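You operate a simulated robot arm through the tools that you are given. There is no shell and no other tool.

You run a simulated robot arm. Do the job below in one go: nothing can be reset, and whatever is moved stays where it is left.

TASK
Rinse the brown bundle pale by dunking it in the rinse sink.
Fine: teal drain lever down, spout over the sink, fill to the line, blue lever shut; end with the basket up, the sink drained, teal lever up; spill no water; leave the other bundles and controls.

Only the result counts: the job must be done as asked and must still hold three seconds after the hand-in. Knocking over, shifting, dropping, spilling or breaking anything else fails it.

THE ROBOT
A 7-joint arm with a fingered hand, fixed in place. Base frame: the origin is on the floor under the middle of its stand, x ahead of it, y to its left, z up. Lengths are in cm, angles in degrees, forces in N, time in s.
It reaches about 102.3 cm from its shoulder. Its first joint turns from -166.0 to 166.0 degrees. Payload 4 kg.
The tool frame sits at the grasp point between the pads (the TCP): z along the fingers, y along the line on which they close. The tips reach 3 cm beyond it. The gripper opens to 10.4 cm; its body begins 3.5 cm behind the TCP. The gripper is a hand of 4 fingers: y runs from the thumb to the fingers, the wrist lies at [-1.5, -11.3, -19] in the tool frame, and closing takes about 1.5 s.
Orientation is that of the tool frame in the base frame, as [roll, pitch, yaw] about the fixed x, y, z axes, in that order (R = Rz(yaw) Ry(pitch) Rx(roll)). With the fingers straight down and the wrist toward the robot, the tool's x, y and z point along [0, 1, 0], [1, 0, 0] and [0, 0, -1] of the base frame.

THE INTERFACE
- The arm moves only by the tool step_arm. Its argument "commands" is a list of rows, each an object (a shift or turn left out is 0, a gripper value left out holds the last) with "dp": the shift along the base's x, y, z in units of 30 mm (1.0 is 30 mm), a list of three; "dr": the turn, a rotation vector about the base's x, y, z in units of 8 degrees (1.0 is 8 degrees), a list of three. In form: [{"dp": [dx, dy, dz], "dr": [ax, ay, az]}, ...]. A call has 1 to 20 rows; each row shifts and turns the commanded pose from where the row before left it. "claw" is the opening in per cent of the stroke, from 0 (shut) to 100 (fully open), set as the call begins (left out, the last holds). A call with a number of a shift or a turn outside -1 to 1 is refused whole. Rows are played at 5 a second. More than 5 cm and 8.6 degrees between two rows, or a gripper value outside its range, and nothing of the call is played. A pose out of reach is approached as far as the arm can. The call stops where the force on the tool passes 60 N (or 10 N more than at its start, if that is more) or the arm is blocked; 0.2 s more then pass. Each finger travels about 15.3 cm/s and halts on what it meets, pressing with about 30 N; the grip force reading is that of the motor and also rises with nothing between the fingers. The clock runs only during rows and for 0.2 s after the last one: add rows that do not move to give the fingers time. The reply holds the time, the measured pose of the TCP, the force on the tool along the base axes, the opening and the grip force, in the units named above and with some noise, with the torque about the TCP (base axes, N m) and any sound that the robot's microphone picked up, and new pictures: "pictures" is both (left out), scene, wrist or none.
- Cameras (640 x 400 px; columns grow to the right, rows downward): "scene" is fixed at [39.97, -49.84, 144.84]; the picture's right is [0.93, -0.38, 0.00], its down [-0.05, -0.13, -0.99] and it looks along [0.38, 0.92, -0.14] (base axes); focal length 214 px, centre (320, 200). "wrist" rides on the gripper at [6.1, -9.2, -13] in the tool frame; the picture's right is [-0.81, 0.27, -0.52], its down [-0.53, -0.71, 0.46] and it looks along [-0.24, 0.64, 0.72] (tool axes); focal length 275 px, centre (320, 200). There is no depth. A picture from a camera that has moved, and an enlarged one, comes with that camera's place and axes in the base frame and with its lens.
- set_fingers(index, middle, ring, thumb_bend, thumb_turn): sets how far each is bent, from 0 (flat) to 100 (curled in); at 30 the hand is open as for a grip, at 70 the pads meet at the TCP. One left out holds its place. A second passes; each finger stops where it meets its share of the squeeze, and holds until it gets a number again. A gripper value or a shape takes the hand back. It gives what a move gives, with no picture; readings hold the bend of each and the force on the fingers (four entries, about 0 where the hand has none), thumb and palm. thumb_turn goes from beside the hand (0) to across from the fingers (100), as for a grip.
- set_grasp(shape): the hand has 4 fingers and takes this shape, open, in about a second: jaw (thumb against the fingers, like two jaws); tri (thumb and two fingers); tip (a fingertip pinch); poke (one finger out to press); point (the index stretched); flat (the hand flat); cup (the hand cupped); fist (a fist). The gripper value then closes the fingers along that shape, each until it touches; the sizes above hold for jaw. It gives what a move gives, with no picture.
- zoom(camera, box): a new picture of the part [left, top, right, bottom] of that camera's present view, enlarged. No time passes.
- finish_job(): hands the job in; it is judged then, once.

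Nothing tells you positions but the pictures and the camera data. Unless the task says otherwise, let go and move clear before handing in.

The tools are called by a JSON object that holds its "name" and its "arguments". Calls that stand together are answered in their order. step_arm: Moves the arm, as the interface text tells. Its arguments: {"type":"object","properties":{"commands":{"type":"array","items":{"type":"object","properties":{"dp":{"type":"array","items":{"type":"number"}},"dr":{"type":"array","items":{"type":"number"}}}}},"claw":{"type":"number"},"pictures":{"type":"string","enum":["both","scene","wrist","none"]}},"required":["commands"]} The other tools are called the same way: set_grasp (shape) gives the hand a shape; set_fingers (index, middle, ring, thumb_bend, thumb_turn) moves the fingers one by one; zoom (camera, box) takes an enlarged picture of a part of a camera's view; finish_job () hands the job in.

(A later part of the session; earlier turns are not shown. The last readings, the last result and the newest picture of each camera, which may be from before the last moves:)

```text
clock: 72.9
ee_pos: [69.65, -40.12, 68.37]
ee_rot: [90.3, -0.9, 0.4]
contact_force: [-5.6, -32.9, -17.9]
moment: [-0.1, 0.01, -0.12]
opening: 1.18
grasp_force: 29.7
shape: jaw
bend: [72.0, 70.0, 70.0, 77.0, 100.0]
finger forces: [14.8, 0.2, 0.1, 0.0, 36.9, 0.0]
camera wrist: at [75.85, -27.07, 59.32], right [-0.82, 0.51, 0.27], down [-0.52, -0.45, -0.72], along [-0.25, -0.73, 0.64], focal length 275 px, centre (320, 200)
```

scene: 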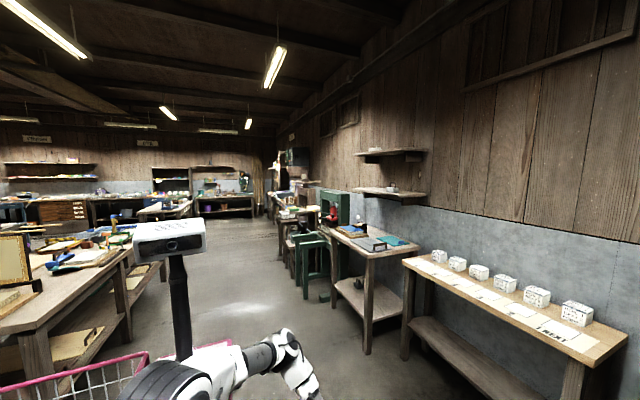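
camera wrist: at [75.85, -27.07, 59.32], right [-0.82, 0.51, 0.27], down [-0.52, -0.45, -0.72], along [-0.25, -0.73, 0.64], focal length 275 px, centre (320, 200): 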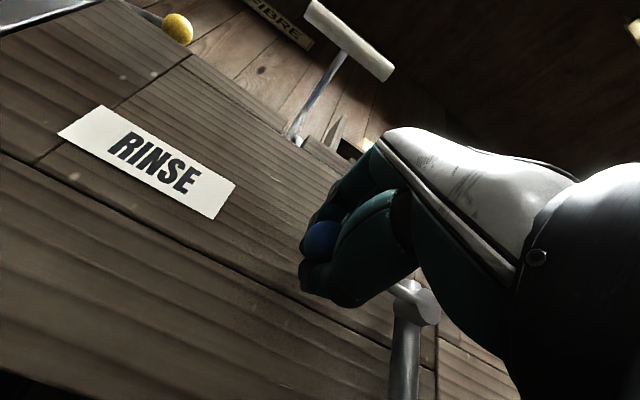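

The lever is back at its stop. Releasing and going up to check the level again.

{"name": "step_arm", "arguments": {"commands": [{}, {}, {}, {}, {}, {}], "claw": 100, "pictures": "none"}}

{"name": "step_arm", "arguments": {"commands": [{"dp": [0, 1, 0]}, {"dp": [0, 1, 0]}, {"dp": [0, 1, 0]}, {"dp": [0, 1, 0]}, {"dp": [0, 1, 0]}, {"dp": [-0.285, 0.2, 0.687], "dr": [0.967, 0, 0]}, {"dp": [-0.285, 0.2, 0.687], "dr": [0.967, 0, 0]}, {"dp": [-0.285, 0.2, 0.687], "dr": [0.967, 0, 0]}, {"dp": [-0.285, 0.2, 0.687], "dr": [0.967, 0, 0]}, {"dp": [-0.285, 0.2, 0.687], "dr": [0.967, 0, 0]}, {"dp": [-0.285, 0.2, 0.687], "dr": [0.967, 0, 0]}, {"dp": [0, 0, 1], "dr": [0.95, 0, 0]}, {"dp": [0, 0, 1], "dr": [0.95, 0, 0]}, {"dp": [0, 0, 1], "dr": [0.95, 0, 0]}, {"dp": [0, 0, 1], "dr": [0.95, 0, 0]}, {"dp": [0, -0.5, 1], "dr": [0.95, 0, 0]}, {"dp": [0, -1, 1], "dr": [0.95, 0, 0]}, {"dp": [0, -1, 1], "dr": [0.95, 0, 0]}, {"dp": [0, -1, 1], "dr": [0.9, 0, 0]}, {"dp": [0, -1, 1], "dr": [0.9, 0, 0]}], "pictures": "none"}}

{"name": "step_arm", "arguments": {"commands": [{"dp": [0, -1, 1], "dr": [0.9, 0, 0]}, {"dp": [0, -1, 0.7], "dr": [0.5, 0, 0]}, {"dp": [0.5, -1, 0], "dr": [0, 0, 0]}], "pictures": "wrist"}}

{"name": "zoom", "arguments": {"camera": "wrist", "box": [310, 30, 430, 180]}}

{"name": "zoom", "arguments": {"camera": "wrist", "box": [180, 20, 440, 200]}}

```text
clock: 74.3
ee_pos: [69.79, -39.99, 68.5]
ee_rot: [90.0, -0.8, 0.4]
contact_force: [-0.4, 0.8, 0.8]
moment: [0.01, 0.0, -0.04]
opening: 10.36
grasp_force: 0.0
shape: jaw
bend: [30.0, 30.0, 30.0, 30.0, 98.0]
finger forces: [0.1, 0.0, 0.0, 0.0, 0.0, 0.0]
```

```text
clock: 78.5
ee_pos: [64.59, -34.93, 107.7]
ee_rot: [-155.9, 0.0, -0.8]
contact_force: [0.8, 0.6, 0.1]
moment: [-0.02, 0.0, -0.01]
opening: 10.38
grasp_force: 0.0
shape: jaw
bend: [30.0, 30.0, 30.0, 30.0, 98.0]
finger forces: [0.0, 0.0, 0.1, 0.0, 0.0, 0.1]
```

```text
clock: 79.3
ee_pos: [66.18, -44.14, 112.75]
ee_rot: [-144.8, 0.2, -0.9]
contact_force: [-0.8, -0.5, -0.6]
moment: [-0.04, 0.0, -0.02]
opening: 10.37
grasp_force: 0.1
shape: jaw
bend: [30.0, 30.0, 30.0, 30.0, 98.0]
finger forces: [0.0, 0.0, 0.0, 0.0, 0.0, 0.0]
camera wrist: at [72.28, -44.15, 128.76], right [-0.82, -0.51, 0.27], down [-0.52, 0.85, 0.04], along [-0.25, -0.1, -0.96], focal length 275 px, centre (320, 200)
```

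wrist: 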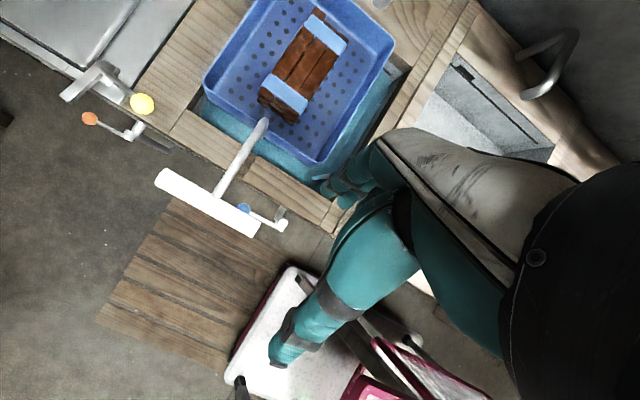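

```text
2.67 times, centred on (370, 105) of wrist
camera zoom: at [72.28, -44.15, 128.76], right [-0.82, -0.51, 0.27], down [-0.52, 0.85, 0.04], along [-0.25, -0.1, -0.96], focal length 734 px, centre (187, 453)
```

zoom: 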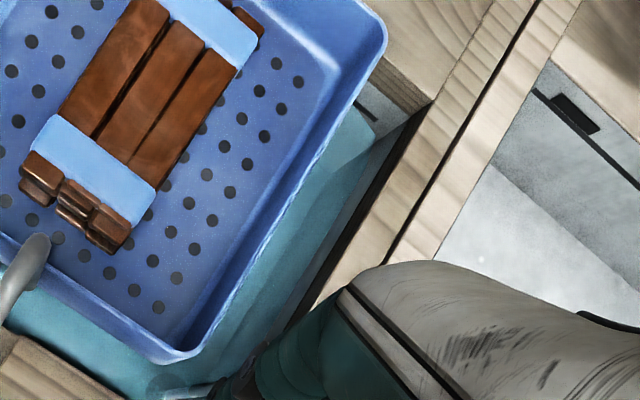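

```text
2.22 times, centred on (310, 110) of wrist
camera zoom: at [72.28, -44.15, 128.76], right [-0.82, -0.51, 0.27], down [-0.52, 0.85, 0.04], along [-0.25, -0.1, -0.96], focal length 612 px, centre (342, 400)
```

zoom: 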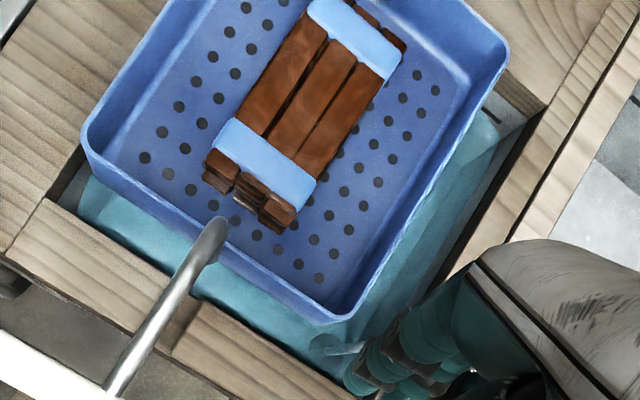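

Water is now at about z≈74.6 against the line at 76.4. One quick open–close swing without a hold should add about 1.6–1.9 cm; returning to the lever for that.

{"name": "step_arm", "arguments": {"commands": [{"dp": [-0.5, 1, 0]}, {"dp": [0, 1, -0.7], "dr": [-0.5, 0, 0]}, {"dp": [0, 1, -1], "dr": [-0.9, 0, 0]}, {"dp": [0, 1, -1], "dr": [-0.9, 0, 0]}, {"dp": [0, 1, -1], "dr": [-0.9, 0, 0]}, {"dp": [0, 1, -1], "dr": [-0.95, 0, 0]}, {"dp": [0, 1, -1], "dr": [-0.95, 0, 0]}, {"dp": [0, 0.5, -1], "dr": [-0.95, 0, 0]}, {"dp": [0, 0, -1], "dr": [-0.95, 0, 0]}, {"dp": [0, 0, -1], "dr": [-0.95, 0, 0]}, {"dp": [0, 0, -1], "dr": [-0.95, 0, 0]}, {"dp": [0, 0, -1], "dr": [-0.95, 0, 0]}, {"dp": [0.285, -0.2, -0.687], "dr": [-0.967, 0, 0]}, {"dp": [0.285, -0.2, -0.687], "dr": [-0.967, 0, 0]}, {"dp": [0.285, -0.2, -0.687], "dr": [-0.967, 0, 0]}, {"dp": [0.285, -0.2, -0.687], "dr": [-0.967, 0, 0]}, {"dp": [0.285, -0.2, -0.687], "dr": [-0.967, 0, 0]}, {"dp": [0.285, -0.2, -0.687], "dr": [-0.967, 0, 0]}], "pictures": "none"}}

{"name": "step_arm", "arguments": {"commands": [{"dp": [0, -1, -0.05], "dr": [0, 0.1, 0]}, {"dp": [0, -1, -0.03]}, {"dp": [0, -1, 0]}, {"dp": [0, -1, 0]}, {"dp": [0, -1, 0]}], "pictures": "wrist"}}

```text
clock: 83.1
ee_pos: [69.87, -25.15, 68.6]
ee_rot: [89.9, -1.0, 0.2]
contact_force: [0.3, 0.0, 0.4]
moment: [-0.01, 0.02, 0.0]
opening: 10.39
grasp_force: 0.1
shape: jaw
bend: [30.0, 30.0, 30.0, 30.0, 98.0]
finger forces: [0.0, 0.1, 0.0, 0.0, 0.0, 0.0]
```

```text
clock: 84.3
ee_pos: [69.78, -39.91, 68.48]
ee_rot: [90.0, 0.0, 0.5]
contact_force: [-0.8, -0.1, 0.0]
moment: [-0.01, 0.0, -0.01]
opening: 10.37
grasp_force: 0.0
shape: jaw
bend: [30.0, 30.0, 30.0, 30.0, 98.0]
finger forces: [0.1, 0.1, 0.0, 0.0, 0.0, 0.0]
camera wrist: at [75.76, -26.9, 59.27], right [-0.81, 0.51, 0.27], down [-0.53, -0.46, -0.71], along [-0.24, -0.73, 0.64], focal length 275 px, centre (320, 200)
```

wrist: 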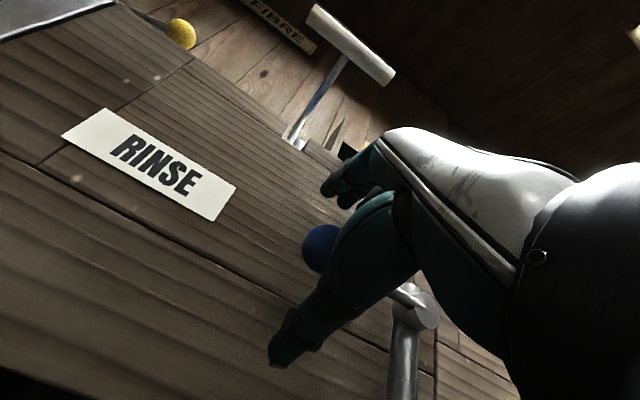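

{"name": "step_arm", "arguments": {"commands": [{}, {}, {}, {}, {}, {}, {}, {}], "claw": 0, "pictures": "none"}}

{"name": "step_arm", "arguments": {"commands": [{"dp": [-0.023, 0, -0.366], "dr": [0, 0.917, 0]}, {"dp": [-0.07, 0, -0.36], "dr": [0, 0.917, 0]}, {"dp": [-0.115, 0, -0.348], "dr": [0, 0.917, 0]}, {"dp": [-0.159, 0, -0.33], "dr": [0, 0.917, 0]}, {"dp": [-0.2, 0, -0.308], "dr": [0, 0.917, 0]}, {"dp": [-0.237, 0, -0.279], "dr": [0, 0.917, 0]}, {"dp": [-0.271, 0, -0.247], "dr": [0, 0.917, 0]}, {"dp": [-0.3, 0, -0.21], "dr": [0, 0.917, 0]}, {"dp": [-0.325, 0, -0.17], "dr": [0, 0.917, 0]}, {"dp": [0.325, 0, 0.17], "dr": [0, -0.917, 0]}, {"dp": [0.3, 0, 0.21], "dr": [0, -0.917, 0]}, {"dp": [0.271, 0, 0.247], "dr": [0, -0.917, 0]}, {"dp": [0.237, 0, 0.279], "dr": [0, -0.917, 0]}, {"dp": [0.2, 0, 0.308], "dr": [0, -0.917, 0]}, {"dp": [0.159, 0, 0.33], "dr": [0, -0.917, 0]}, {"dp": [0.115, 0, 0.348], "dr": [0, -0.917, 0]}, {"dp": [0.07, 0, 0.36], "dr": [0, -0.917, 0]}, {"dp": [0.023, 0, 0.366], "dr": [0, -0.917, 0]}, {"dp": [0, 0, 0.1], "dr": [0, -0.1, 0]}], "pictures": "wrist"}}

```text
clock: 86.1
ee_pos: [69.77, -40.11, 68.26]
ee_rot: [90.1, 0.0, 0.1]
contact_force: [2.1, -25.9, -5.8]
moment: [-0.12, -0.01, -0.05]
opening: 1.14
grasp_force: 29.7
shape: jaw
bend: [71.0, 70.0, 70.0, 77.0, 100.0]
finger forces: [19.2, 2.0, 0.0, 0.0, 31.1, 0.0]
```

```text
clock: 90.1
ee_pos: [69.83, -40.16, 68.41]
ee_rot: [90.2, -0.8, 0.3]
contact_force: [0.4, -20.0, -15.7]
moment: [-0.03, 0.02, -0.02]
opening: 1.15
grasp_force: 29.8
shape: jaw
bend: [71.0, 70.0, 70.0, 77.0, 100.0]
finger forces: [16.2, 2.6, 0.0, 0.0, 32.7, 0.1]
camera wrist: at [75.85, -27.04, 59.38], right [-0.82, 0.51, 0.26], down [-0.52, -0.46, -0.72], along [-0.25, -0.73, 0.64], focal length 275 px, centre (320, 200)
```

wrist: 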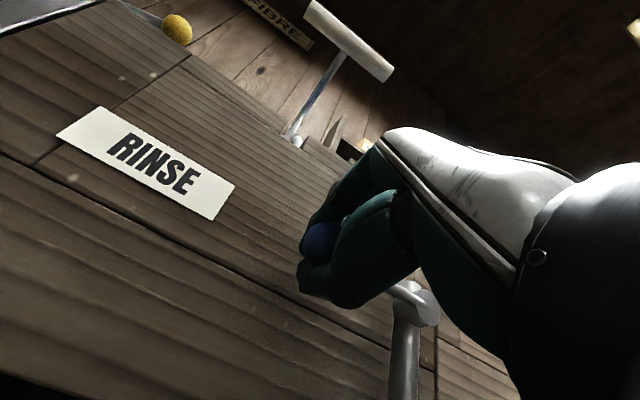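

{"name": "step_arm", "arguments": {"commands": [{}, {}, {}, {}, {}, {}], "claw": 100, "pictures": "none"}}

{"name": "step_arm", "arguments": {"commands": [{"dp": [0, 1, 0]}, {"dp": [0, 1, 0]}, {"dp": [0, 1, 0]}, {"dp": [0, 1, 0]}, {"dp": [0, 1, 0]}, {"dp": [-0.285, 0.2, 0.687], "dr": [0.967, 0, 0]}, {"dp": [-0.285, 0.2, 0.687], "dr": [0.967, 0, 0]}, {"dp": [-0.285, 0.2, 0.687], "dr": [0.967, 0, 0]}, {"dp": [-0.285, 0.2, 0.687], "dr": [0.967, 0, 0]}, {"dp": [-0.285, 0.2, 0.687], "dr": [0.967, 0, 0]}, {"dp": [-0.285, 0.2, 0.687], "dr": [0.967, 0, 0]}, {"dp": [0, 0, 1], "dr": [0.95, 0, 0]}, {"dp": [0, 0, 1], "dr": [0.95, 0, 0]}, {"dp": [0, 0, 1], "dr": [0.95, 0, 0]}, {"dp": [0, 0, 1], "dr": [0.95, 0, 0]}, {"dp": [0, -0.5, 1], "dr": [0.95, 0, 0]}, {"dp": [0, -1, 1], "dr": [0.95, 0, 0]}, {"dp": [0, -1, 1], "dr": [0.95, 0, 0]}, {"dp": [0, -1, 1], "dr": [0.9, 0, 0]}, {"dp": [0, -1, 1], "dr": [0.9, 0, 0]}], "pictures": "none"}}

{"name": "step_arm", "arguments": {"commands": [{"dp": [0, -1, 1], "dr": [0.9, 0, 0]}, {"dp": [0, -1, 0.7], "dr": [0.5, 0, 0]}, {"dp": [0.5, -1, 0], "dr": [0, 0, 0]}], "pictures": "wrist"}}

{"name": "zoom", "arguments": {"camera": "wrist", "box": [310, 30, 430, 180]}}

{"name": "zoom", "arguments": {"camera": "wrist", "box": [350, 40, 420, 100]}}

```text
clock: 91.5
ee_pos: [69.75, -40.15, 68.58]
ee_rot: [90.0, -0.8, 0.3]
contact_force: [0.8, 0.5, 0.1]
moment: [-0.04, 0.0, 0.0]
opening: 10.34
grasp_force: 0.0
shape: jaw
bend: [30.0, 30.0, 30.0, 30.0, 98.0]
finger forces: [0.0, 0.1, 0.0, 0.1, 0.1, 0.0]
```

```text
clock: 95.7
ee_pos: [64.69, -34.88, 108.02]
ee_rot: [-155.8, 0.0, -0.8]
contact_force: [0.1, -0.4, -0.8]
moment: [0.0, 0.03, 0.0]
opening: 10.39
grasp_force: 0.0
shape: jaw
bend: [30.0, 30.0, 30.0, 30.0, 98.0]
finger forces: [0.1, 0.0, 0.0, 0.0, 0.0, 0.0]
```

```text
clock: 96.5
ee_pos: [66.11, -44.2, 113.23]
ee_rot: [-144.7, 0.3, -0.9]
contact_force: [0.0, 0.5, -0.4]
moment: [0.0, -0.02, 0.0]
opening: 10.38
grasp_force: 0.0
shape: jaw
bend: [30.0, 30.0, 30.0, 30.0, 98.0]
finger forces: [0.0, 0.0, 0.1, 0.1, 0.0, 0.0]
camera wrist: at [72.23, -44.26, 129.12], right [-0.82, -0.51, 0.27], down [-0.52, 0.85, 0.04], along [-0.25, -0.1, -0.96], focal length 275 px, centre (320, 200)
```

wrist: 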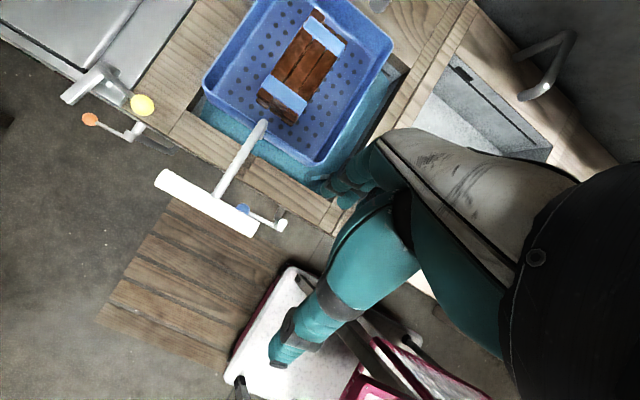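

```text
2.67 times, centred on (370, 105) of wrist
camera zoom: at [72.23, -44.26, 129.12], right [-0.82, -0.51, 0.27], down [-0.52, 0.85, 0.04], along [-0.25, -0.1, -0.96], focal length 734 px, centre (187, 453)
```

zoom: 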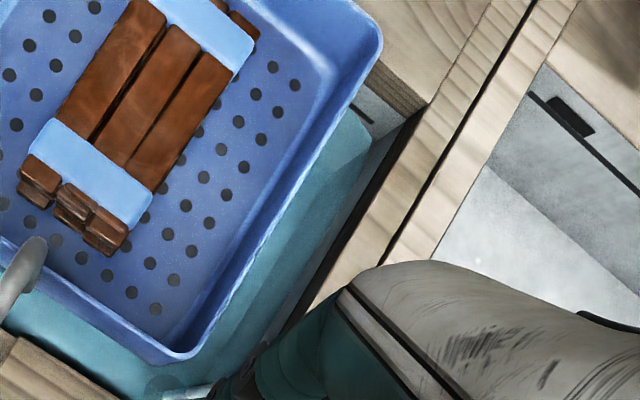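

```text
6.67 times, centred on (385, 70) of wrist
camera zoom: at [72.23, -44.26, 129.12], right [-0.82, -0.51, 0.27], down [-0.52, 0.85, 0.04], along [-0.25, -0.1, -0.96], focal length 1835 px, centre (-113, 1067)
```

zoom: 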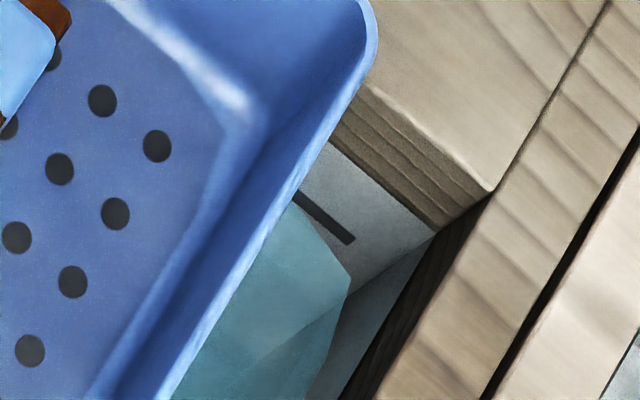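

The level seems almost unchanged (still ~1.4 cm below the line) after the quick swing. I'll wait here a moment to check that the level is steady and the drain isn't leaking.

{"name": "step_arm", "arguments": {"commands": [{}, {}, {}, {}, {}, {}, {}, {}, {}, {}, {}, {}, {}, {}, {}, {}, {}, {}, {}, {}], "pictures": "none"}}

{"name": "zoom", "arguments": {"camera": "wrist", "box": [350, 40, 420, 100]}}

{"name": "zoom", "arguments": {"camera": "wrist", "box": [300, 130, 380, 200]}}

{"name": "zoom", "arguments": {"camera": "wrist", "box": [225, 190, 305, 240]}}

```text
clock: 100.7
ee_pos: [66.19, -44.08, 113.2]
ee_rot: [-144.8, 0.2, -0.9]
contact_force: [0.1, -0.1, 0.5]
moment: [-0.01, 0.0, 0.02]
opening: 10.35
grasp_force: 0.1
shape: jaw
bend: [30.0, 30.0, 30.0, 30.0, 98.0]
finger forces: [0.1, 0.1, 0.1, 0.0, 0.1, 0.0]
```

```text
6.67 times, centred on (385, 70) of wrist
camera zoom: at [72.23, -44.27, 129.08], right [-0.82, -0.51, 0.27], down [-0.52, 0.85, 0.04], along [-0.25, -0.1, -0.96], focal length 1835 px, centre (-113, 1067)
```

zoom: 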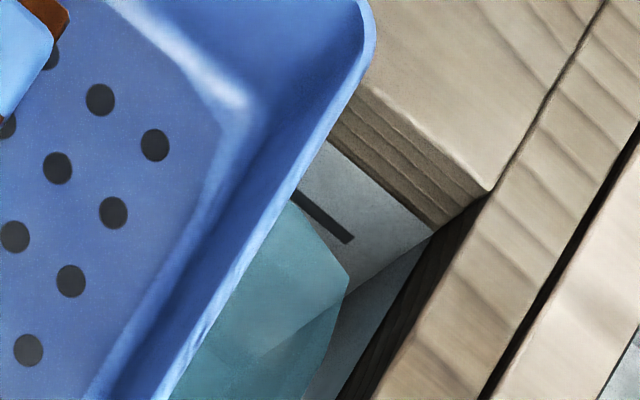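

```text
5.71 times, centred on (340, 165) of wrist
camera zoom: at [72.23, -44.27, 129.08], right [-0.82, -0.51, 0.27], down [-0.52, 0.85, 0.04], along [-0.25, -0.1, -0.96], focal length 1573 px, centre (206, 400)
```

zoom: 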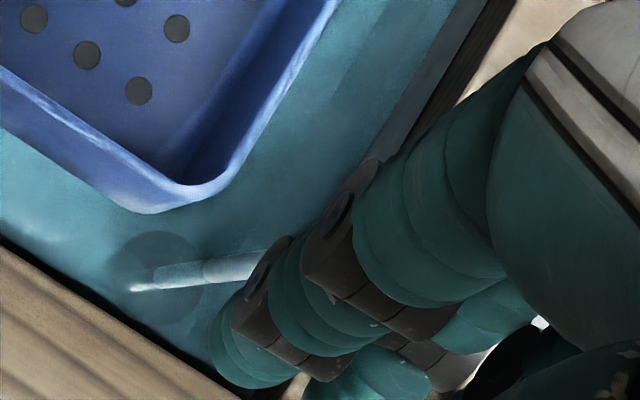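

```text
8.00 times, centred on (265, 215) of wrist
camera zoom: at [72.23, -44.27, 129.08], right [-0.82, -0.51, 0.27], down [-0.52, 0.85, 0.04], along [-0.25, -0.1, -0.96], focal length 2202 px, centre (760, 80)
```

zoom: 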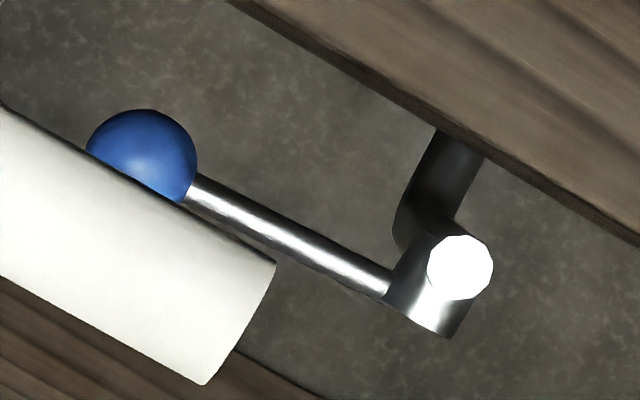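

The level is steady, so the drain holds; it seems water only runs once the lever has been well open for a while (~1.75 cm/s at 66°). I need about 1.4 cm more, so I'll repeat with a hold of about 0.8 s.

{"name": "step_arm", "arguments": {"commands": [{"dp": [-0.5, 1, 0]}, {"dp": [0, 1, -0.7], "dr": [-0.5, 0, 0]}, {"dp": [0, 1, -1], "dr": [-0.9, 0, 0]}, {"dp": [0, 1, -1], "dr": [-0.9, 0, 0]}, {"dp": [0, 1, -1], "dr": [-0.9, 0, 0]}, {"dp": [0, 1, -1], "dr": [-0.95, 0, 0]}, {"dp": [0, 1, -1], "dr": [-0.95, 0, 0]}, {"dp": [0, 0.5, -1], "dr": [-0.95, 0, 0]}, {"dp": [0, 0, -1], "dr": [-0.95, 0, 0]}, {"dp": [0, 0, -1], "dr": [-0.95, 0, 0]}, {"dp": [0, 0, -1], "dr": [-0.95, 0, 0]}, {"dp": [0, 0, -1], "dr": [-0.95, 0, 0]}, {"dp": [0.285, -0.2, -0.687], "dr": [-0.967, 0, 0]}, {"dp": [0.285, -0.2, -0.687], "dr": [-0.967, 0, 0]}, {"dp": [0.285, -0.2, -0.687], "dr": [-0.967, 0, 0]}, {"dp": [0.285, -0.2, -0.687], "dr": [-0.967, 0, 0]}, {"dp": [0.285, -0.2, -0.687], "dr": [-0.967, 0, 0]}, {"dp": [0.285, -0.2, -0.687], "dr": [-0.967, 0, 0]}], "pictures": "none"}}

{"name": "step_arm", "arguments": {"commands": [{"dp": [0, -1, -0.05], "dr": [0, 0.1, 0]}, {"dp": [0, -1, -0.03]}, {"dp": [0, -1, 0]}, {"dp": [0, -1, 0]}, {"dp": [0, -1, 0]}], "pictures": "none"}}

{"name": "step_arm", "arguments": {"commands": [{}, {}, {}, {}, {}, {}, {}, {}], "claw": 0, "pictures": "wrist"}}

```text
clock: 104.5
ee_pos: [69.78, -25.0, 68.37]
ee_rot: [89.9, -0.9, 0.3]
contact_force: [-0.3, -1.3, -0.4]
moment: [0.03, 0.02, -0.01]
opening: 10.37
grasp_force: 0.0
shape: jaw
bend: [30.0, 30.0, 30.0, 30.0, 98.0]
finger forces: [0.1, 0.0, 0.1, 0.1, 0.0, 0.1]
```

```text
clock: 105.7
ee_pos: [69.72, -40.07, 68.24]
ee_rot: [90.0, -0.1, 0.5]
contact_force: [0.0, -0.4, -0.4]
moment: [0.0, 0.01, -0.02]
opening: 10.34
grasp_force: 0.0
shape: jaw
bend: [30.0, 30.0, 30.0, 30.0, 98.0]
finger forces: [0.1, 0.1, 0.1, 0.0, 0.0, 0.0]
```

```text
clock: 107.5
ee_pos: [69.75, -40.3, 68.19]
ee_rot: [90.1, 0.0, 0.3]
contact_force: [1.7, -26.4, -8.6]
moment: [-0.08, -0.02, -0.06]
opening: 1.15
grasp_force: 29.5
shape: jaw
bend: [72.0, 70.0, 70.0, 77.0, 100.0]
finger forces: [17.6, 0.3, 0.0, 0.0, 31.3, 0.1]
camera wrist: at [75.76, -27.16, 59.04], right [-0.81, 0.51, 0.28], down [-0.53, -0.46, -0.71], along [-0.24, -0.73, 0.64], focal length 275 px, centre (320, 200)
```

wrist: 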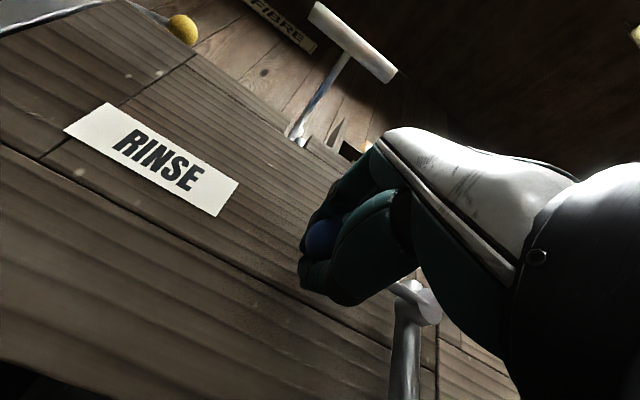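

{"name": "step_arm", "arguments": {"commands": [{"dp": [-0.023, 0, -0.366], "dr": [0, 0.917, 0]}, {"dp": [-0.07, 0, -0.36], "dr": [0, 0.917, 0]}, {"dp": [-0.115, 0, -0.348], "dr": [0, 0.917, 0]}, {"dp": [-0.159, 0, -0.33], "dr": [0, 0.917, 0]}, {"dp": [-0.2, 0, -0.308], "dr": [0, 0.917, 0]}, {"dp": [-0.237, 0, -0.279], "dr": [0, 0.917, 0]}, {"dp": [-0.271, 0, -0.247], "dr": [0, 0.917, 0]}, {"dp": [-0.3, 0, -0.21], "dr": [0, 0.917, 0]}, {"dp": [-0.325, 0, -0.17], "dr": [0, 0.917, 0]}, {}], "pictures": "none"}}

{"name": "step_arm", "arguments": {"commands": [{}, {}, {"dp": [0.325, 0, 0.17], "dr": [0, -0.917, 0]}, {"dp": [0.3, 0, 0.21], "dr": [0, -0.917, 0]}, {"dp": [0.271, 0, 0.247], "dr": [0, -0.917, 0]}, {"dp": [0.237, 0, 0.279], "dr": [0, -0.917, 0]}, {"dp": [0.2, 0, 0.308], "dr": [0, -0.917, 0]}, {"dp": [0.159, 0, 0.33], "dr": [0, -0.917, 0]}, {"dp": [0.115, 0, 0.348], "dr": [0, -0.917, 0]}, {"dp": [0.07, 0, 0.36], "dr": [0, -0.917, 0]}, {"dp": [0.023, 0, 0.366], "dr": [0, -0.917, 0]}, {"dp": [0, 0, 0.1], "dr": [0, -0.1, 0]}], "pictures": "wrist"}}

```text
clock: 109.7
ee_pos: [64.66, -40.18, 60.52]
ee_rot: [90.8, 66.0, 0.9]
contact_force: [3.7, -26.5, -6.2]
moment: [-0.08, 0.06, 0.07]
opening: 1.08
grasp_force: 30.1
shape: jaw
bend: [72.0, 70.0, 70.0, 77.0, 100.0]
finger forces: [20.9, 1.1, 0.0, 0.0, 27.7, 0.0]
```

```text
clock: 112.3
ee_pos: [69.72, -40.13, 68.27]
ee_rot: [90.3, -0.9, 0.3]
contact_force: [7.6, -28.3, -23.0]
moment: [-0.02, 0.13, -0.07]
opening: 1.18
grasp_force: 30.1
shape: jaw
bend: [72.0, 70.0, 70.0, 77.0, 100.0]
finger forces: [15.1, 0.1, 0.1, 0.0, 36.0, 0.1]
camera wrist: at [75.8, -27.08, 59.35], right [-0.82, 0.51, 0.27], down [-0.52, -0.45, -0.72], along [-0.25, -0.73, 0.64], focal length 275 px, centre (320, 200)
```

wrist: 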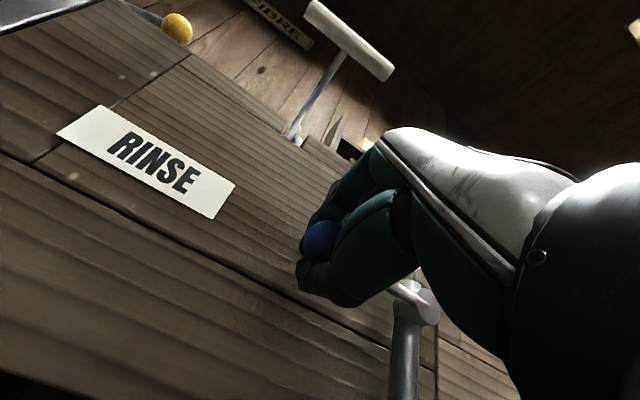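

The lever is shut at its stop again. Releasing and checking the level from above.

{"name": "step_arm", "arguments": {"commands": [{}, {}, {}, {}, {}, {}], "claw": 100, "pictures": "none"}}

{"name": "step_arm", "arguments": {"commands": [{"dp": [0, 1, 0]}, {"dp": [0, 1, 0]}, {"dp": [0, 1, 0]}, {"dp": [0, 1, 0]}, {"dp": [0, 1, 0]}, {"dp": [-0.285, 0.2, 0.687], "dr": [0.967, 0, 0]}, {"dp": [-0.285, 0.2, 0.687], "dr": [0.967, 0, 0]}, {"dp": [-0.285, 0.2, 0.687], "dr": [0.967, 0, 0]}, {"dp": [-0.285, 0.2, 0.687], "dr": [0.967, 0, 0]}, {"dp": [-0.285, 0.2, 0.687], "dr": [0.967, 0, 0]}, {"dp": [-0.285, 0.2, 0.687], "dr": [0.967, 0, 0]}, {"dp": [0, 0, 1], "dr": [0.95, 0, 0]}, {"dp": [0, 0, 1], "dr": [0.95, 0, 0]}, {"dp": [0, 0, 1], "dr": [0.95, 0, 0]}, {"dp": [0, 0, 1], "dr": [0.95, 0, 0]}, {"dp": [0, -0.5, 1], "dr": [0.95, 0, 0]}, {"dp": [0, -1, 1], "dr": [0.95, 0, 0]}, {"dp": [0, -1, 1], "dr": [0.95, 0, 0]}, {"dp": [0, -1, 1], "dr": [0.9, 0, 0]}, {"dp": [0, -1, 1], "dr": [0.9, 0, 0]}], "pictures": "none"}}

{"name": "step_arm", "arguments": {"commands": [{"dp": [0, -1, 1], "dr": [0.9, 0, 0]}, {"dp": [0, -1, 0.7], "dr": [0.5, 0, 0]}, {"dp": [0.5, -1, 0], "dr": [0, 0, 0]}], "pictures": "wrist"}}

{"name": "zoom", "arguments": {"camera": "wrist", "box": [350, 40, 420, 100]}}

{"name": "zoom", "arguments": {"camera": "wrist", "box": [180, 20, 440, 200]}}

```text
clock: 113.7
ee_pos: [69.67, -40.1, 68.68]
ee_rot: [90.0, -0.7, 0.4]
contact_force: [-0.8, 0.7, 0.7]
moment: [-0.01, 0.0, 0.03]
opening: 10.36
grasp_force: 0.2
shape: jaw
bend: [30.0, 30.0, 30.0, 30.0, 98.0]
finger forces: [0.1, 0.0, 0.0, 0.1, 0.0, 0.0]
```

```text
clock: 117.9
ee_pos: [64.8, -34.89, 107.62]
ee_rot: [-156.0, 0.0, -0.8]
contact_force: [1.0, 0.2, -0.6]
moment: [0.02, 0.02, -0.01]
opening: 10.39
grasp_force: 0.0
shape: jaw
bend: [30.0, 30.0, 30.0, 30.0, 98.0]
finger forces: [0.0, 0.1, 0.1, 0.0, 0.0, 0.0]
```

```text
clock: 118.7
ee_pos: [66.11, -44.12, 112.95]
ee_rot: [-144.8, 0.3, -0.8]
contact_force: [0.3, 0.5, 0.2]
moment: [-0.04, 0.0, 0.02]
opening: 10.38
grasp_force: 0.1
shape: jaw
bend: [30.0, 30.0, 30.0, 30.0, 98.0]
finger forces: [0.0, 0.0, 0.0, 0.1, 0.1, 0.0]
camera wrist: at [72.25, -44.16, 128.9], right [-0.82, -0.51, 0.27], down [-0.52, 0.85, 0.04], along [-0.25, -0.1, -0.96], focal length 275 px, centre (320, 200)
```

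wrist: 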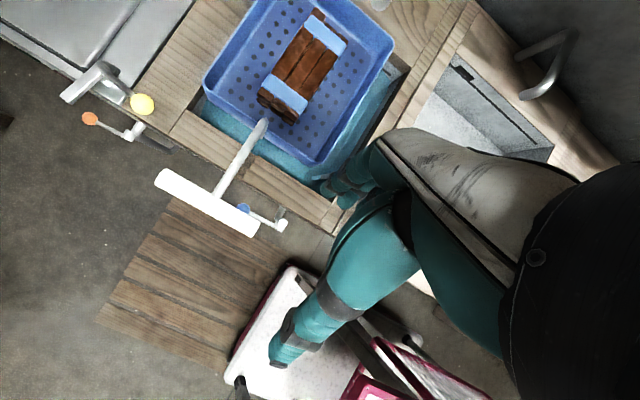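

```text
6.67 times, centred on (385, 70) of wrist
camera zoom: at [72.25, -44.16, 128.9], right [-0.82, -0.51, 0.27], down [-0.52, 0.85, 0.04], along [-0.25, -0.1, -0.96], focal length 1835 px, centre (-113, 1067)
```

zoom: 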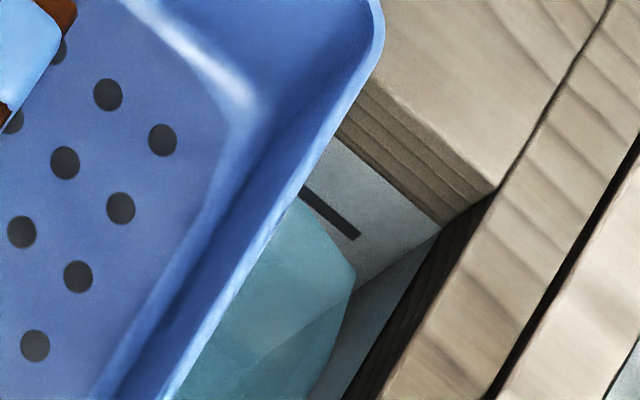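

```text
2.22 times, centred on (310, 110) of wrist
camera zoom: at [72.25, -44.16, 128.9], right [-0.82, -0.51, 0.27], down [-0.52, 0.85, 0.04], along [-0.25, -0.1, -0.96], focal length 612 px, centre (342, 400)
```

zoom: 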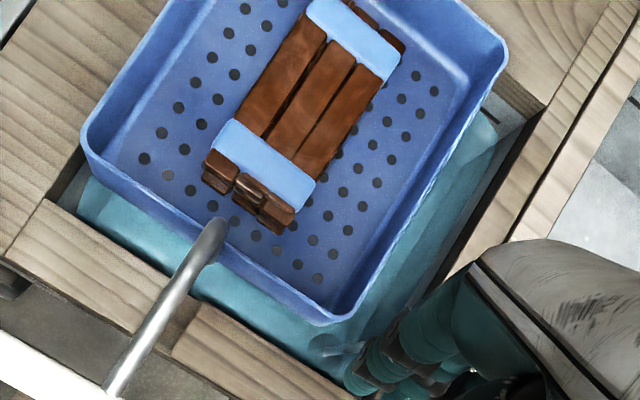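

The level hasn't changed visibly after the last two openings, so before doing anything more I'll check the spout position and look for anything unusual from further back.

{"name": "step_arm", "arguments": {"commands": [{"dp": [0.3, 0.3, 0.5], "dr": [-1, 0, 0]}, {"dp": [0.3, 0.3, 0.5], "dr": [-1, 0, 0]}, {"dp": [0.3, 0.3, 0.5], "dr": [-1, 0, 0]}, {"dp": [0.3, 0.3, 0.5], "dr": [-1, 0, 0]}, {"dp": [0.3, 0.3, 0.5], "dr": [-0.4, 0, 0]}, {"dp": [0.3, 0, 0.5]}], "pictures": "wrist"}}

{"name": "zoom", "arguments": {"camera": "wrist", "box": [120, 50, 400, 250]}}

```text
clock: 120.1
ee_pos: [71.65, -39.38, 122.23]
ee_rot: [179.8, -0.3, -0.8]
contact_force: [-0.3, 0.0, 0.2]
moment: [-0.02, 0.01, 0.0]
opening: 10.39
grasp_force: 0.0
shape: jaw
bend: [30.0, 30.0, 30.0, 30.0, 98.0]
finger forces: [0.0, 0.1, 0.0, 0.0, 0.1, 0.1]
camera wrist: at [77.74, -30.31, 135.21], right [-0.82, -0.26, 0.51], down [-0.52, 0.72, -0.46], along [-0.25, -0.64, -0.73], focal length 275 px, centre (320, 200)
```

wrist: 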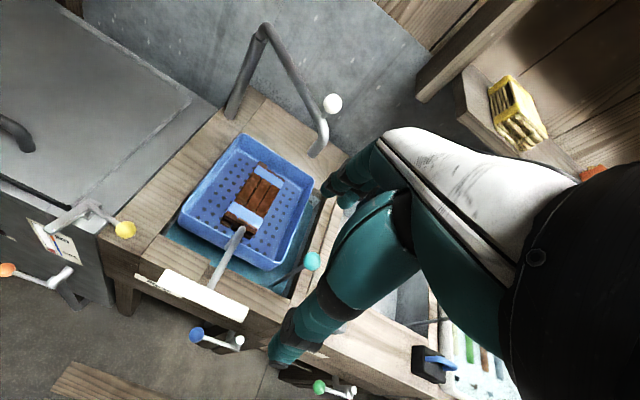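

```text
2.00 times, centred on (260, 150) of wrist
camera zoom: at [77.74, -30.31, 135.21], right [-0.82, -0.26, 0.51], down [-0.52, 0.72, -0.46], along [-0.25, -0.64, -0.73], focal length 551 px, centre (440, 300)
```

zoom: 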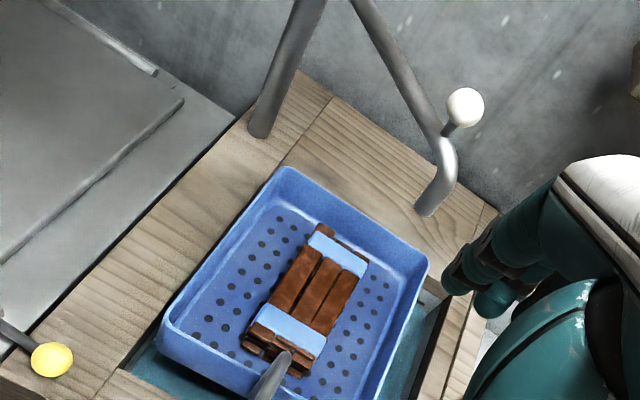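

{"name": "step_arm", "arguments": {"commands": [{"dp": [-0.3, 0, -0.5]}, {"dp": [-0.3, -0.3, -0.5], "dr": [0.4, 0, 0]}, {"dp": [-0.3, -0.3, -0.5], "dr": [1, 0, 0]}, {"dp": [-0.3, -0.3, -0.5], "dr": [1, 0, 0]}, {"dp": [-0.3, -0.3, -0.5], "dr": [1, 0, 0]}, {"dp": [-0.3, -0.3, -0.5], "dr": [1, 0, 0]}], "pictures": "none"}}

{"name": "zoom", "arguments": {"camera": "wrist", "box": [376, 60, 406, 90]}}

{"name": "zoom", "arguments": {"camera": "wrist", "box": [195, 90, 245, 140]}}

```text
clock: 121.5
ee_pos: [66.35, -44.1, 113.28]
ee_rot: [-144.6, 0.2, -0.8]
contact_force: [-0.6, -0.2, -0.3]
moment: [0.02, 0.04, -0.01]
opening: 10.4
grasp_force: 0.0
shape: jaw
bend: [30.0, 30.0, 30.0, 30.0, 98.0]
finger forces: [0.1, 0.1, 0.0, 0.0, 0.0, 0.0]
```

```text
13.33 times, centred on (391, 75) of wrist
camera zoom: at [72.35, -44.18, 129.13], right [-0.82, -0.51, 0.26], down [-0.52, 0.85, 0.04], along [-0.25, -0.1, -0.96], focal length 3670 px, centre (-627, 1867)
```

zoom: 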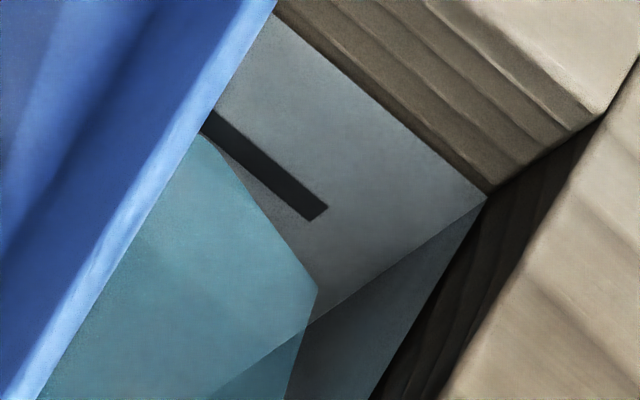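

```text
8.00 times, centred on (220, 115) of wrist
camera zoom: at [72.35, -44.18, 129.13], right [-0.82, -0.51, 0.26], down [-0.52, 0.85, 0.04], along [-0.25, -0.1, -0.96], focal length 2202 px, centre (1120, 880)
```

zoom: 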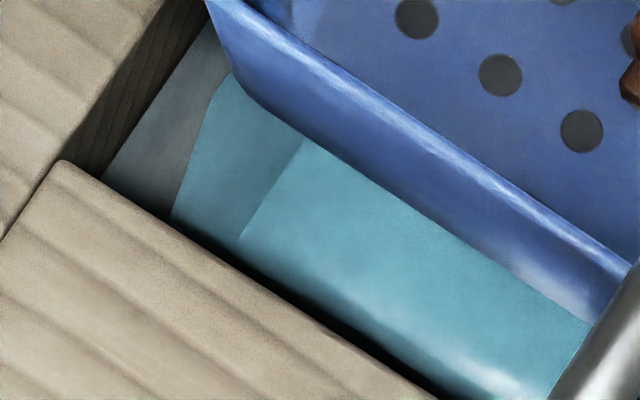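

The tight zoom shows the water slab's edge now meeting the lower edge of the fill line (its corners are chamfered, which misled my estimate), and it hasn't changed since the second fill, so the sink is full to the line. Next I'll take the basket handle from the front with a horizontal hand: TCP to about [74.3,-40.9,95].

{"name": "step_arm", "arguments": {"commands": [{"dp": [0.16, 1, 0], "dr": [-0.98, 0, 0]}, {"dp": [0.16, 1, 0], "dr": [-0.98, 0, 0]}, {"dp": [0.16, 1, 0], "dr": [-0.98, 0, 0]}, {"dp": [0.16, 1, 0], "dr": [-0.98, 0, 0]}, {"dp": [0.16, 1, 0], "dr": [-0.98, 0, 0]}, {"dp": [0.16, 1, 0], "dr": [-0.98, 0, 0]}, {"dp": [0.16, 1, 0], "dr": [-0.98, 0, 0]}, {"dp": [0.16, 0, -0.65], "dr": [-0.98, 0, 0]}, {"dp": [0.16, 0, -0.65], "dr": [-0.98, 0, 0]}, {"dp": [0.16, 0, -0.65], "dr": [-0.98, 0, 0]}, {"dp": [0.16, 0, -0.65], "dr": [-0.98, 0, 0]}, {"dp": [0.16, 0, -0.65], "dr": [-0.98, 0, 0]}, {"dp": [0.16, 0, -0.65], "dr": [-0.98, 0, 0]}, {"dp": [0.16, 0, -0.65], "dr": [-0.98, 0, 0]}, {"dp": [0.16, 0, -0.65], "dr": [-0.98, 0, 0]}, {"dp": [0.16, 0, -0.65], "dr": [-0.98, 0, 0]}], "pictures": "wrist"}}

```text
clock: 124.9
ee_pos: [73.9, -22.79, 95.5]
ee_rot: [89.6, -1.0, 0.3]
contact_force: [-0.5, -0.1, 0.8]
moment: [0.02, 0.0, 0.03]
opening: 10.37
grasp_force: 0.1
shape: jaw
bend: [30.0, 30.0, 30.0, 30.0, 98.0]
finger forces: [0.0, 0.0, 0.1, 0.1, 0.1, 0.0]
camera wrist: at [79.98, -9.89, 86.33], right [-0.82, 0.51, 0.26], down [-0.52, -0.46, -0.72], along [-0.25, -0.72, 0.65], focal length 275 px, centre (320, 200)
```

wrist: 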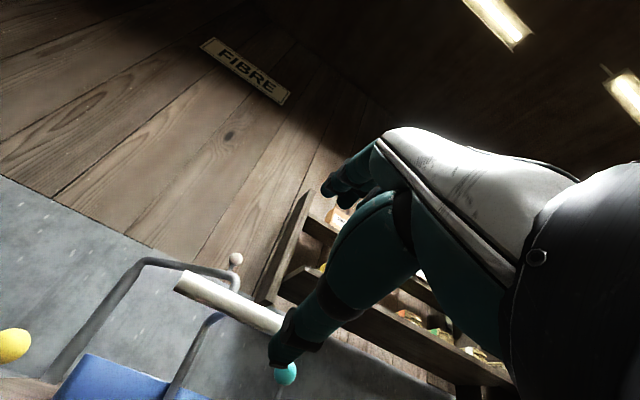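

{"name": "step_arm", "arguments": {"commands": [{"dp": [0.05, -1, -0.05], "dr": [0, 0.1, 0]}, {"dp": [0.05, -1, -0.05]}, {"dp": [0, -1, -0.05]}, {"dp": [0, -1, 0]}], "pictures": "wrist"}}

{"name": "zoom", "arguments": {"camera": "wrist", "box": [200, 180, 420, 380]}}

```text
clock: 125.9
ee_pos: [73.96, -34.96, 94.89]
ee_rot: [89.8, 0.0, 0.5]
contact_force: [0.0, -0.1, -0.3]
moment: [0.0, 0.0, -0.02]
opening: 10.39
grasp_force: 0.1
shape: jaw
bend: [30.0, 30.0, 30.0, 30.0, 98.0]
finger forces: [0.1, 0.1, 0.0, 0.0, 0.0, 0.0]
camera wrist: at [79.96, -21.82, 85.77], right [-0.81, 0.51, 0.27], down [-0.53, -0.46, -0.71], along [-0.24, -0.72, 0.65], focal length 275 px, centre (320, 200)
```

wrist: 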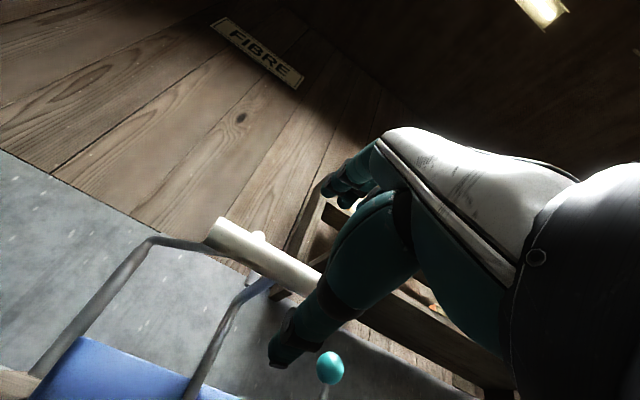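

```text
2.00 times, centred on (310, 280) of wrist
camera zoom: at [79.96, -21.82, 85.77], right [-0.81, 0.51, 0.27], down [-0.53, -0.46, -0.71], along [-0.24, -0.72, 0.65], focal length 551 px, centre (340, 40)
```

zoom: 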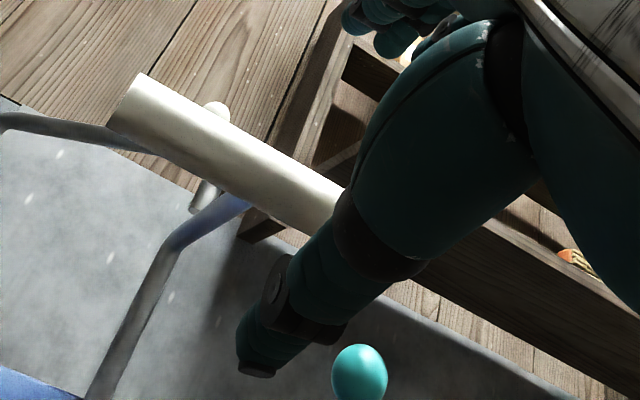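

{"name": "step_arm", "arguments": {"commands": [{"dp": [0.05, -1, 0.03]}, {"dp": [0.05, -0.97, 0]}], "pictures": "none"}}

{"name": "step_arm", "arguments": {"commands": [{}, {}, {}, {}, {}, {}, {}, {}], "claw": 0, "pictures": "wrist"}}

{"name": "zoom", "arguments": {"camera": "wrist", "box": [200, 180, 420, 380]}}

```text
clock: 126.5
ee_pos: [74.38, -40.74, 95.29]
ee_rot: [89.8, -0.1, 0.3]
contact_force: [-0.4, 0.3, 0.1]
moment: [-0.01, 0.0, -0.01]
opening: 10.37
grasp_force: 0.1
shape: jaw
bend: [30.0, 30.0, 30.0, 30.0, 98.0]
finger forces: [0.1, 0.0, 0.1, 0.1, 0.0, 0.1]
```

```text
clock: 128.3
ee_pos: [74.28, -40.77, 95.11]
ee_rot: [89.8, 0.0, 0.4]
contact_force: [1.1, -3.5, -8.1]
moment: [0.27, -0.03, 0.04]
opening: 0.08
grasp_force: 30.6
shape: jaw
bend: [70.0, 70.0, 70.0, 74.0, 100.0]
finger forces: [17.9, 1.3, 0.0, 0.0, 28.2, 0.0]
camera wrist: at [80.33, -27.74, 85.91], right [-0.81, 0.51, 0.27], down [-0.53, -0.46, -0.71], along [-0.24, -0.72, 0.65], focal length 275 px, centre (320, 200)
```

wrist: 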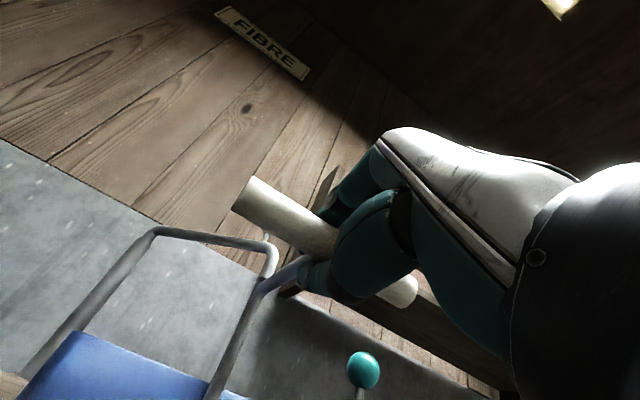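

```text
2.00 times, centred on (310, 280) of wrist
camera zoom: at [80.33, -27.74, 85.91], right [-0.81, 0.51, 0.27], down [-0.53, -0.46, -0.71], along [-0.24, -0.72, 0.65], focal length 551 px, centre (340, 40)
```

zoom: 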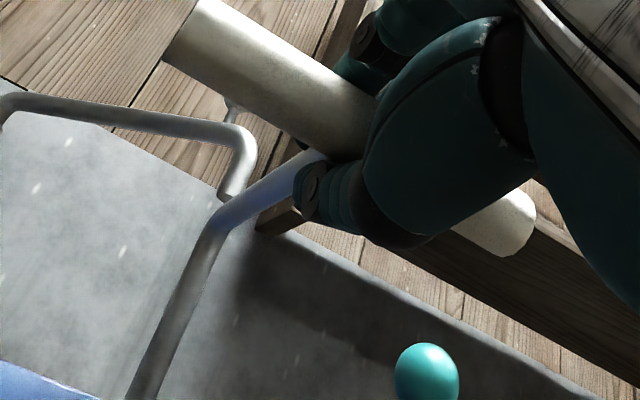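

The hand is wrapped around the handle. I'll press it down gently and watch force and position.

{"name": "step_arm", "arguments": {"commands": [{"dp": [0, 0, -0.25]}, {"dp": [0, 0, -0.25]}], "pictures": "wrist"}}

```text
clock: 128.9
ee_pos: [74.35, -40.66, 93.38]
ee_rot: [89.9, 0.1, 0.3]
contact_force: [-2.3, 3.3, -3.1]
moment: [0.24, -0.01, 0.09]
opening: 0.03
grasp_force: 29.5
shape: jaw
bend: [70.0, 70.0, 70.0, 74.0, 100.0]
finger forces: [20.8, 2.1, 2.1, 0.1, 30.5, 0.0]
camera wrist: at [80.34, -27.78, 84.29], right [-0.81, 0.51, 0.28], down [-0.53, -0.46, -0.71], along [-0.24, -0.73, 0.65], focal length 275 px, centre (320, 200)
```

wrist: 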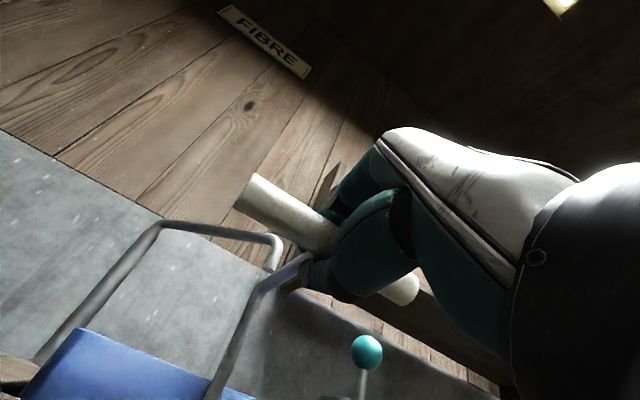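

{"name": "step_arm", "arguments": {"commands": [{"dp": [0, 0, -0.33]}, {"dp": [0, 0, -0.33]}, {"dp": [0, 0, -0.33]}], "pictures": "none"}}

{"name": "step_arm", "arguments": {"commands": [{"dp": [0, 0, -0.33]}, {"dp": [0, 0, -0.33]}, {"dp": [0, 0, -0.33]}], "pictures": "wrist"}}

```text
clock: 129.7
ee_pos: [74.31, -40.85, 90.43]
ee_rot: [89.8, 0.0, 0.4]
contact_force: [-1.9, 8.1, -4.7]
moment: [0.33, -0.06, 0.07]
opening: 0.04
grasp_force: 29.9
shape: jaw
bend: [70.0, 70.0, 70.0, 74.0, 100.0]
finger forces: [20.3, 1.5, 1.8, 0.1, 31.9, 0.0]
```

```text
clock: 130.5
ee_pos: [74.43, -40.83, 87.68]
ee_rot: [89.8, 0.0, 0.2]
contact_force: [-2.8, 11.7, -4.5]
moment: [0.26, -0.04, 0.03]
opening: 0.05
grasp_force: 29.6
shape: jaw
bend: [70.0, 70.0, 70.0, 74.0, 100.0]
finger forces: [20.6, 1.3, 2.0, 0.0, 32.1, 0.0]
camera wrist: at [80.38, -27.87, 78.48], right [-0.81, 0.51, 0.27], down [-0.53, -0.46, -0.71], along [-0.24, -0.72, 0.65], focal length 275 px, centre (320, 200)
```

wrist: 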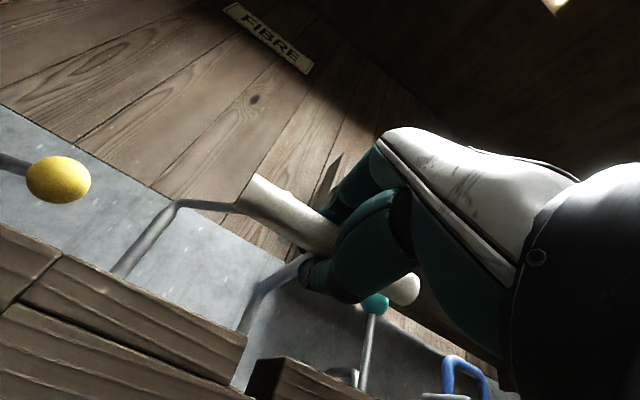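

{"name": "step_arm", "arguments": {"commands": [{"dp": [0, 0, -0.33]}, {"dp": [0, 0, -0.33]}], "pictures": "none"}}

{"name": "step_arm", "arguments": {"commands": [{"dp": [0, 0, -0.33]}], "pictures": "wrist"}}

```text
clock: 131.1
ee_pos: [74.5, -40.83, 85.7]
ee_rot: [89.8, 0.0, 0.4]
contact_force: [-4.3, 11.8, -3.3]
moment: [0.29, -0.05, 0.06]
opening: 0.0
grasp_force: 30.1
shape: jaw
bend: [70.0, 70.0, 70.0, 74.0, 100.0]
finger forces: [20.7, 1.3, 2.0, 0.1, 32.1, 0.1]
```

```text
clock: 131.5
ee_pos: [74.43, -40.96, 84.84]
ee_rot: [89.9, 0.0, 0.3]
contact_force: [-3.7, 17.0, -3.6]
moment: [0.27, -0.03, 0.04]
opening: 0.04
grasp_force: 29.7
shape: jaw
bend: [70.0, 70.0, 70.0, 74.0, 100.0]
finger forces: [20.9, 1.3, 1.9, 0.1, 32.3, 0.0]
camera wrist: at [80.39, -27.89, 75.55], right [-0.81, 0.51, 0.27], down [-0.53, -0.46, -0.71], along [-0.24, -0.72, 0.65], focal length 275 px, centre (320, 200)
```

wrist: 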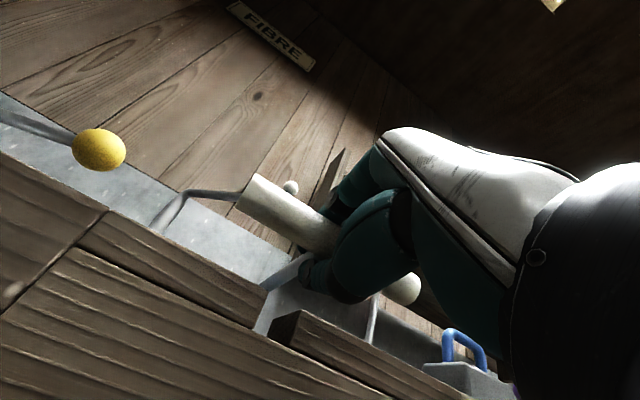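

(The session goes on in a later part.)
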